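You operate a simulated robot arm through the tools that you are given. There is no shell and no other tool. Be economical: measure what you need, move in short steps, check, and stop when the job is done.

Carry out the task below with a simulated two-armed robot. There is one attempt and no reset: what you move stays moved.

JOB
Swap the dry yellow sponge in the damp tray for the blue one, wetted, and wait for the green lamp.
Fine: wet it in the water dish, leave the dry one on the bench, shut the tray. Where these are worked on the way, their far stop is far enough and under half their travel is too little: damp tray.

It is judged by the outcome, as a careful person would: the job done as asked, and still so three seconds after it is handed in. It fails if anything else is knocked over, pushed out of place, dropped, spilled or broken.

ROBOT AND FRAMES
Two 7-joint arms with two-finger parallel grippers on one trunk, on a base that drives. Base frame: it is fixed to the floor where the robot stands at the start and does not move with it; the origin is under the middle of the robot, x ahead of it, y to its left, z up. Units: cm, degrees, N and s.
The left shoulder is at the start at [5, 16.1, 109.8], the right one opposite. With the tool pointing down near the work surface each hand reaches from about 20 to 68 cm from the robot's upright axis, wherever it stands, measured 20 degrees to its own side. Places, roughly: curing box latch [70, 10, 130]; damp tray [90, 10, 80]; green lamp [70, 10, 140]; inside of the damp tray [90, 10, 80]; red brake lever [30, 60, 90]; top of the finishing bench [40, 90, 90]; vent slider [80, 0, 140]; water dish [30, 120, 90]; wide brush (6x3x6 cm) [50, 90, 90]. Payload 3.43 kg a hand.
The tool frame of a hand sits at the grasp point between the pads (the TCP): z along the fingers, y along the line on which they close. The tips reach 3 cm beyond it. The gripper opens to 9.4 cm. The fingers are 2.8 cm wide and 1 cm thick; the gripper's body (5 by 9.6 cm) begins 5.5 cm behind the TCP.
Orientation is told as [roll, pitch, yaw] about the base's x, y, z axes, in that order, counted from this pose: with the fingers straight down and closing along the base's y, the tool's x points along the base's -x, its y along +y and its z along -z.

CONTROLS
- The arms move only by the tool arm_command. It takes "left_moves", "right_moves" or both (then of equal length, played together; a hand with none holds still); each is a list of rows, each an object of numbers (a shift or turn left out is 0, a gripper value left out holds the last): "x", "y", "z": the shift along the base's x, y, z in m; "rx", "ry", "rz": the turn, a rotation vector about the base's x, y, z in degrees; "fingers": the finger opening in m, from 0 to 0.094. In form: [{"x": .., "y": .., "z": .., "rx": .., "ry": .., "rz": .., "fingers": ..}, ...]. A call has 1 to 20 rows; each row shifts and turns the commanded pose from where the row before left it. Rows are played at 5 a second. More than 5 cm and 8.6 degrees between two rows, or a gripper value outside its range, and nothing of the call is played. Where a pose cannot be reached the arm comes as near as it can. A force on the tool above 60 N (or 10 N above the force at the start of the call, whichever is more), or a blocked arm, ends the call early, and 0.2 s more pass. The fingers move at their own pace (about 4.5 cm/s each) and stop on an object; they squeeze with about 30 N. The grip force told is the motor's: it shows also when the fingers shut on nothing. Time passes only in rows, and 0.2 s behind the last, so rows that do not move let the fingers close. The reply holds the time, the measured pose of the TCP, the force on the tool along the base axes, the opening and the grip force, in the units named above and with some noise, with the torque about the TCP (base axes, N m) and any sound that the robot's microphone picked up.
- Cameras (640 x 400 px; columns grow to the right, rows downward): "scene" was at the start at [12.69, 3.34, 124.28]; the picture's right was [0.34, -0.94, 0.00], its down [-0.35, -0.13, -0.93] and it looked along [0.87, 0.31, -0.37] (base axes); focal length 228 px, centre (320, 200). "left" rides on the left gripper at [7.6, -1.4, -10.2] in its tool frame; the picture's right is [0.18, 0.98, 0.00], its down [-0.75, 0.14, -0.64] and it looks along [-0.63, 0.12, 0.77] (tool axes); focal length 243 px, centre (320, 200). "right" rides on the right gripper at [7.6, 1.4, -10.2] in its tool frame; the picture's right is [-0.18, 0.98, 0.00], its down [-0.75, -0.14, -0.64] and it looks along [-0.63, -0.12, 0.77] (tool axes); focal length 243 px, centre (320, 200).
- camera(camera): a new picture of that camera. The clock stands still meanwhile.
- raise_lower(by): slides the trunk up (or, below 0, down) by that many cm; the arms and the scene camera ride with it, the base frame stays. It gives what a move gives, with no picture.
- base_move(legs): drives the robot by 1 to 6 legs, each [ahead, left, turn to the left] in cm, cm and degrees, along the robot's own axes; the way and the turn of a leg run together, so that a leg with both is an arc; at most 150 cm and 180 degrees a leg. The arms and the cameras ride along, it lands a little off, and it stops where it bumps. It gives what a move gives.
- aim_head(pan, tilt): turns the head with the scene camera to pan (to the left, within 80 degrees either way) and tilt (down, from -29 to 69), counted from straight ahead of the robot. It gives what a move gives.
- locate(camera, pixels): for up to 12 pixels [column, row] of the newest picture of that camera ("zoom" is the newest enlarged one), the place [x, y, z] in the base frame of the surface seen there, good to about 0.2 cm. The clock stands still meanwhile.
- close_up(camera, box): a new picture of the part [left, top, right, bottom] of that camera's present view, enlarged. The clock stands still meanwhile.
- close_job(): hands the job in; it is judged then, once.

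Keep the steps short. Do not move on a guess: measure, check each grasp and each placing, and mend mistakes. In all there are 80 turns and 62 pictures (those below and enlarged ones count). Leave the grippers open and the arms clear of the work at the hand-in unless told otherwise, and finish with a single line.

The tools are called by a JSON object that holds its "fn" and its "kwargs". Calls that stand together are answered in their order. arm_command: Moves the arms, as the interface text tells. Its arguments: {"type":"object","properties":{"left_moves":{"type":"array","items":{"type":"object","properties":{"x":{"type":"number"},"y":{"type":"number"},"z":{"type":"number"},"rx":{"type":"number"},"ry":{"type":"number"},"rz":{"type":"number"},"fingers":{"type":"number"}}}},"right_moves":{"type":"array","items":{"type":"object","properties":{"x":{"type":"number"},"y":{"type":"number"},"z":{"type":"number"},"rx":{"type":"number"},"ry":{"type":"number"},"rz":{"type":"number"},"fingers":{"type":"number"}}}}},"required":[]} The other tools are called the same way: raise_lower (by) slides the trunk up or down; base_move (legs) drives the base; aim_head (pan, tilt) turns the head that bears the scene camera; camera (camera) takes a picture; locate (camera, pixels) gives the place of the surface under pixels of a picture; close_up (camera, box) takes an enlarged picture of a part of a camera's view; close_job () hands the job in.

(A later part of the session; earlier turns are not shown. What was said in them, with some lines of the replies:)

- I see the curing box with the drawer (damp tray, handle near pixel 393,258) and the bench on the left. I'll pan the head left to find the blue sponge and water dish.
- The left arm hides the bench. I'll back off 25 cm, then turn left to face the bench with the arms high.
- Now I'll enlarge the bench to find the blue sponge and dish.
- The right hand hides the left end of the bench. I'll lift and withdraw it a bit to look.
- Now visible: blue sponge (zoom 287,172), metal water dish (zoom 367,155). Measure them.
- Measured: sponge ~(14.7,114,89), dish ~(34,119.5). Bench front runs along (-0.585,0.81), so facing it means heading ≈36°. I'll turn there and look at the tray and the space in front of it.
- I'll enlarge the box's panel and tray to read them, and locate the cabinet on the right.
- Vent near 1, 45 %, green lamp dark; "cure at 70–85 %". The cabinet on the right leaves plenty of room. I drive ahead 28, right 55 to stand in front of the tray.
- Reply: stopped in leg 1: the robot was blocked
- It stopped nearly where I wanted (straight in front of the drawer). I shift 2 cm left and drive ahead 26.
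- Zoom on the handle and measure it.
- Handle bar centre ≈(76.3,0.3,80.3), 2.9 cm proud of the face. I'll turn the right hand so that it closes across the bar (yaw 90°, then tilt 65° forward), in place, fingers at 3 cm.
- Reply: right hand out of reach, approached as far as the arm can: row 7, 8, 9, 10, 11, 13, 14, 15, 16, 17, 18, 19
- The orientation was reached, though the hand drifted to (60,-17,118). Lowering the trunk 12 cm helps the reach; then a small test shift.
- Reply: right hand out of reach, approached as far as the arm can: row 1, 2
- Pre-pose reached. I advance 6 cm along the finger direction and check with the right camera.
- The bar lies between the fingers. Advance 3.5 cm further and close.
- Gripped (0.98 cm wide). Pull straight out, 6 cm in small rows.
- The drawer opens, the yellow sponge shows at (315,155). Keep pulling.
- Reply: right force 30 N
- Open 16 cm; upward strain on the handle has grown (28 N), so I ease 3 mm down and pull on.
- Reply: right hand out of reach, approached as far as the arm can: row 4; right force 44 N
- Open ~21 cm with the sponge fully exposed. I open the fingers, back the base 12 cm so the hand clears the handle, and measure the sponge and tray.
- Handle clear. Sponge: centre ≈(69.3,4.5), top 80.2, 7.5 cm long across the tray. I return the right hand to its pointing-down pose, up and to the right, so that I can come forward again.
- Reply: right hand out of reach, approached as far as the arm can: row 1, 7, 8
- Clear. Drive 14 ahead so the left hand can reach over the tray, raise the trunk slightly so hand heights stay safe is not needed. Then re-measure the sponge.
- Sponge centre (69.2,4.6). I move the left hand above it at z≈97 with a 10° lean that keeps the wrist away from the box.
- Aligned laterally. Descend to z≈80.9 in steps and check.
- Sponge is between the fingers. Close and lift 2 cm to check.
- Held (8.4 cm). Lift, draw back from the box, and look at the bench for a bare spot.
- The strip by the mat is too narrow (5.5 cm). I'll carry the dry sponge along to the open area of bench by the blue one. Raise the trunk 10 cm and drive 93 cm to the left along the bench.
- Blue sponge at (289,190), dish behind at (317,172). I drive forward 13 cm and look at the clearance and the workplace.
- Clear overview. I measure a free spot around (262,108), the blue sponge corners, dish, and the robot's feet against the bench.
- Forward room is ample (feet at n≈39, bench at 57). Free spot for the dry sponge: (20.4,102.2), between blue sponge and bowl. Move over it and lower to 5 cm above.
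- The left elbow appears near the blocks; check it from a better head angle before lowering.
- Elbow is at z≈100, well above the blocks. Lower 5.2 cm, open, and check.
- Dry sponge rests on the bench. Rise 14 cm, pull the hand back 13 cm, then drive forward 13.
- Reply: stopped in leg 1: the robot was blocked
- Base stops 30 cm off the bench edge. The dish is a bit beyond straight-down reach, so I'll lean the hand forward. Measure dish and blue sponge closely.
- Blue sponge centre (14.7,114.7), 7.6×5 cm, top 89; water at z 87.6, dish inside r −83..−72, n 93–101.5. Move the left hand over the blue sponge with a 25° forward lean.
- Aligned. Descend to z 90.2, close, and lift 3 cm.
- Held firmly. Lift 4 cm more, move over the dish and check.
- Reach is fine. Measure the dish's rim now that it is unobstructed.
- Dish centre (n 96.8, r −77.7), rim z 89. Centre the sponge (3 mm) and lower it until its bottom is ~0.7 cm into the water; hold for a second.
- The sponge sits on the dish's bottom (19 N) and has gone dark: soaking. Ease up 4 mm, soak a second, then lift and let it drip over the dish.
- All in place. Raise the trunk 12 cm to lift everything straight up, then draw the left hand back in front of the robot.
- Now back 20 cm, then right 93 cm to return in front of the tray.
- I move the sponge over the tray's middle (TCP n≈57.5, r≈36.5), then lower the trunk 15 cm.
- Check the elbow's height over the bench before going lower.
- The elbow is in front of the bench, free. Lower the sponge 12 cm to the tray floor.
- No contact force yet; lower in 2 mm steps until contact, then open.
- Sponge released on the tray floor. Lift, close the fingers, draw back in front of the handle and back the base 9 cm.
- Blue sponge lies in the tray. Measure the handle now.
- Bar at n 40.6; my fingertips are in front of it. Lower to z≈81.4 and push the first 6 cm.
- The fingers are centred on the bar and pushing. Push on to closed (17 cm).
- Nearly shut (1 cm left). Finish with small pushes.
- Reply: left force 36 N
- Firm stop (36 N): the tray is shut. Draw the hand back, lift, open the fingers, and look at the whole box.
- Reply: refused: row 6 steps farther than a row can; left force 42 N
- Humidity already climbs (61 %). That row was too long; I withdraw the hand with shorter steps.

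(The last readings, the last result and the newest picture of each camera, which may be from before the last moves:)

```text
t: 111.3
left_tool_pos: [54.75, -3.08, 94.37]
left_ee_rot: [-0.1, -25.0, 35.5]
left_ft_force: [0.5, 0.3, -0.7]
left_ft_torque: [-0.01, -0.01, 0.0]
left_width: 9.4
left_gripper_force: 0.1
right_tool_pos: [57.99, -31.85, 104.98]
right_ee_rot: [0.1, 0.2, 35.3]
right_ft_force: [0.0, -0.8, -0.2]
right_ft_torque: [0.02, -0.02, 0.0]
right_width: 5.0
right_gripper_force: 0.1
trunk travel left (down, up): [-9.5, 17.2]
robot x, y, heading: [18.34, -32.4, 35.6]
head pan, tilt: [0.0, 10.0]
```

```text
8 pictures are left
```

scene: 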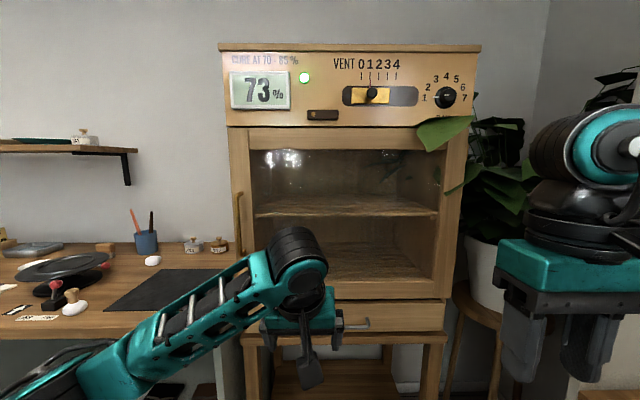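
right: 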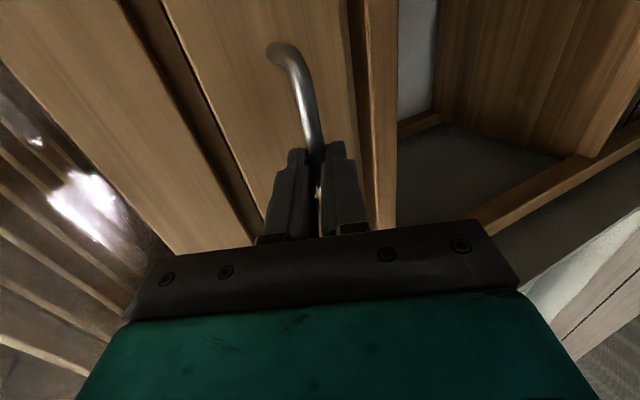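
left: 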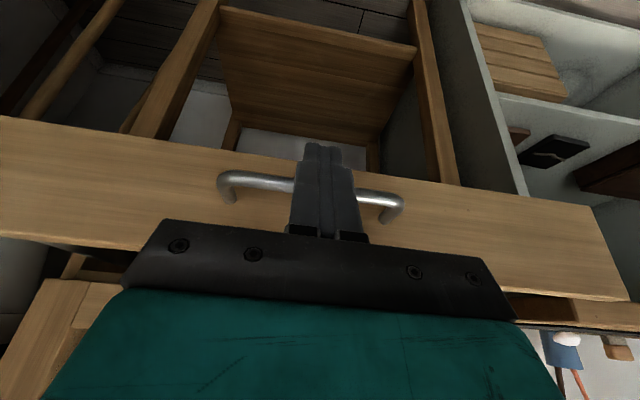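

The green lamp is on at 73 %. I back the base off, open the right gripper, and wait some seconds to see whether it settles within 70–85 %.

{"fn": "base_move", "kwargs": {"legs": [[-10, 0, 0]]}}

{"fn": "arm_command", "kwargs": {"right_moves": [{"fingers": 0.094}, {}, {}, {}, {}, {}, {}, {}, {}, {}, {}, {}, {}, {}, {}, {}, {}, {}, {}, {}]}}

{"fn": "camera", "kwargs": {"camera": "scene"}}

```text
t: 112.4
left_tool_pos: [46.65, -9.1, 94.31]
left_ee_rot: [-0.1, -25.0, 35.3]
left_ft_force: [-0.1, -1.0, 0.1]
left_ft_torque: [0.03, 0.01, -0.01]
left_width: 9.39
left_gripper_force: 0.1
right_tool_pos: [49.71, -37.57, 105.0]
right_ee_rot: [0.1, 0.2, 35.5]
right_ft_force: [-0.1, 0.1, 0.5]
right_ft_torque: [-0.04, -0.01, -0.02]
right_width: 5.01
right_gripper_force: 0.1
trunk travel left (down, up): [-9.5, 17.2]
robot x, y, heading: [10.44, -38.08, 35.4]
head pan, tilt: [0.0, 10.0]
```

```text
t: 116.6
left_tool_pos: [46.65, -9.0, 94.35]
left_ee_rot: [-0.2, -24.8, 35.4]
left_ft_force: [-0.5, 0.6, 0.2]
left_ft_torque: [0.0, 0.0, 0.02]
left_width: 9.4
left_gripper_force: 0.1
right_tool_pos: [49.71, -37.59, 104.95]
right_ee_rot: [0.1, 0.2, 35.4]
right_ft_force: [-0.6, -0.5, 0.1]
right_ft_torque: [0.03, -0.05, 0.01]
right_width: 9.41
right_gripper_force: 0.0
trunk travel left (down, up): [-9.5, 17.2]
robot x, y, heading: [10.13, -38.04, 35.0]
head pan, tilt: [0.0, 10.0]
```

```text
7 pictures are left
```

scene: 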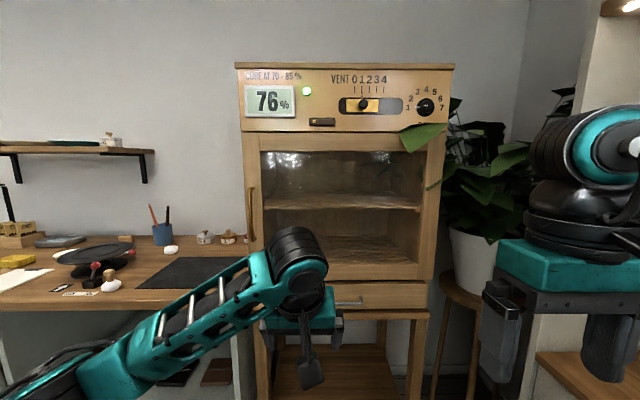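

76 %, levelling off, lamp green, tray shut, dry sponge on the bench. One more short wait to confirm that it settles.

{"fn": "arm_command", "kwargs": {"right_moves": [{}, {}, {}, {}, {}, {}, {}, {}, {}, {}, {}, {}, {}, {}, {}, {}, {}, {}, {}, {}]}}

{"fn": "close_up", "kwargs": {"camera": "scene", "box": [230, 50, 470, 330]}}

```text
t: 120.8
left_tool_pos: [46.61, -8.9, 94.38]
left_ee_rot: [-0.1, -24.9, 35.3]
left_ft_force: [0.3, -0.3, 0.0]
left_ft_torque: [-0.03, -0.02, -0.03]
left_width: 9.4
left_gripper_force: 0.1
right_tool_pos: [49.77, -37.61, 104.99]
right_ee_rot: [0.1, 0.2, 35.4]
right_ft_force: [0.6, -0.1, -0.6]
right_ft_torque: [0.03, -0.01, -0.02]
right_width: 9.39
right_gripper_force: 0.1
trunk travel left (down, up): [-9.5, 17.2]
robot x, y, heading: [10.16, -38.51, 35.2]
head pan, tilt: [0.0, 10.0]
```

```text
1.43 times, centred on (350, 190) of scene
```

zoom: 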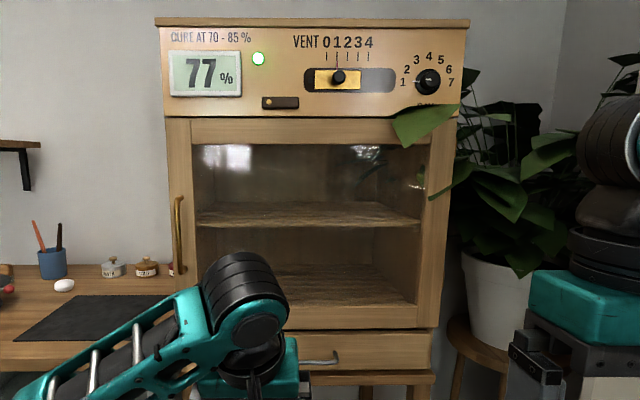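

Steady at 77 % with the green lamp on. Everything is in place, so I hand in.

{"fn": "close_job", "kwargs": {}}

```text
The job is handed in.
```

The wetted blue sponge is in the shut damp tray, the dry yellow one is on the bench, and the green lamp is on with humidity steady at 77%.
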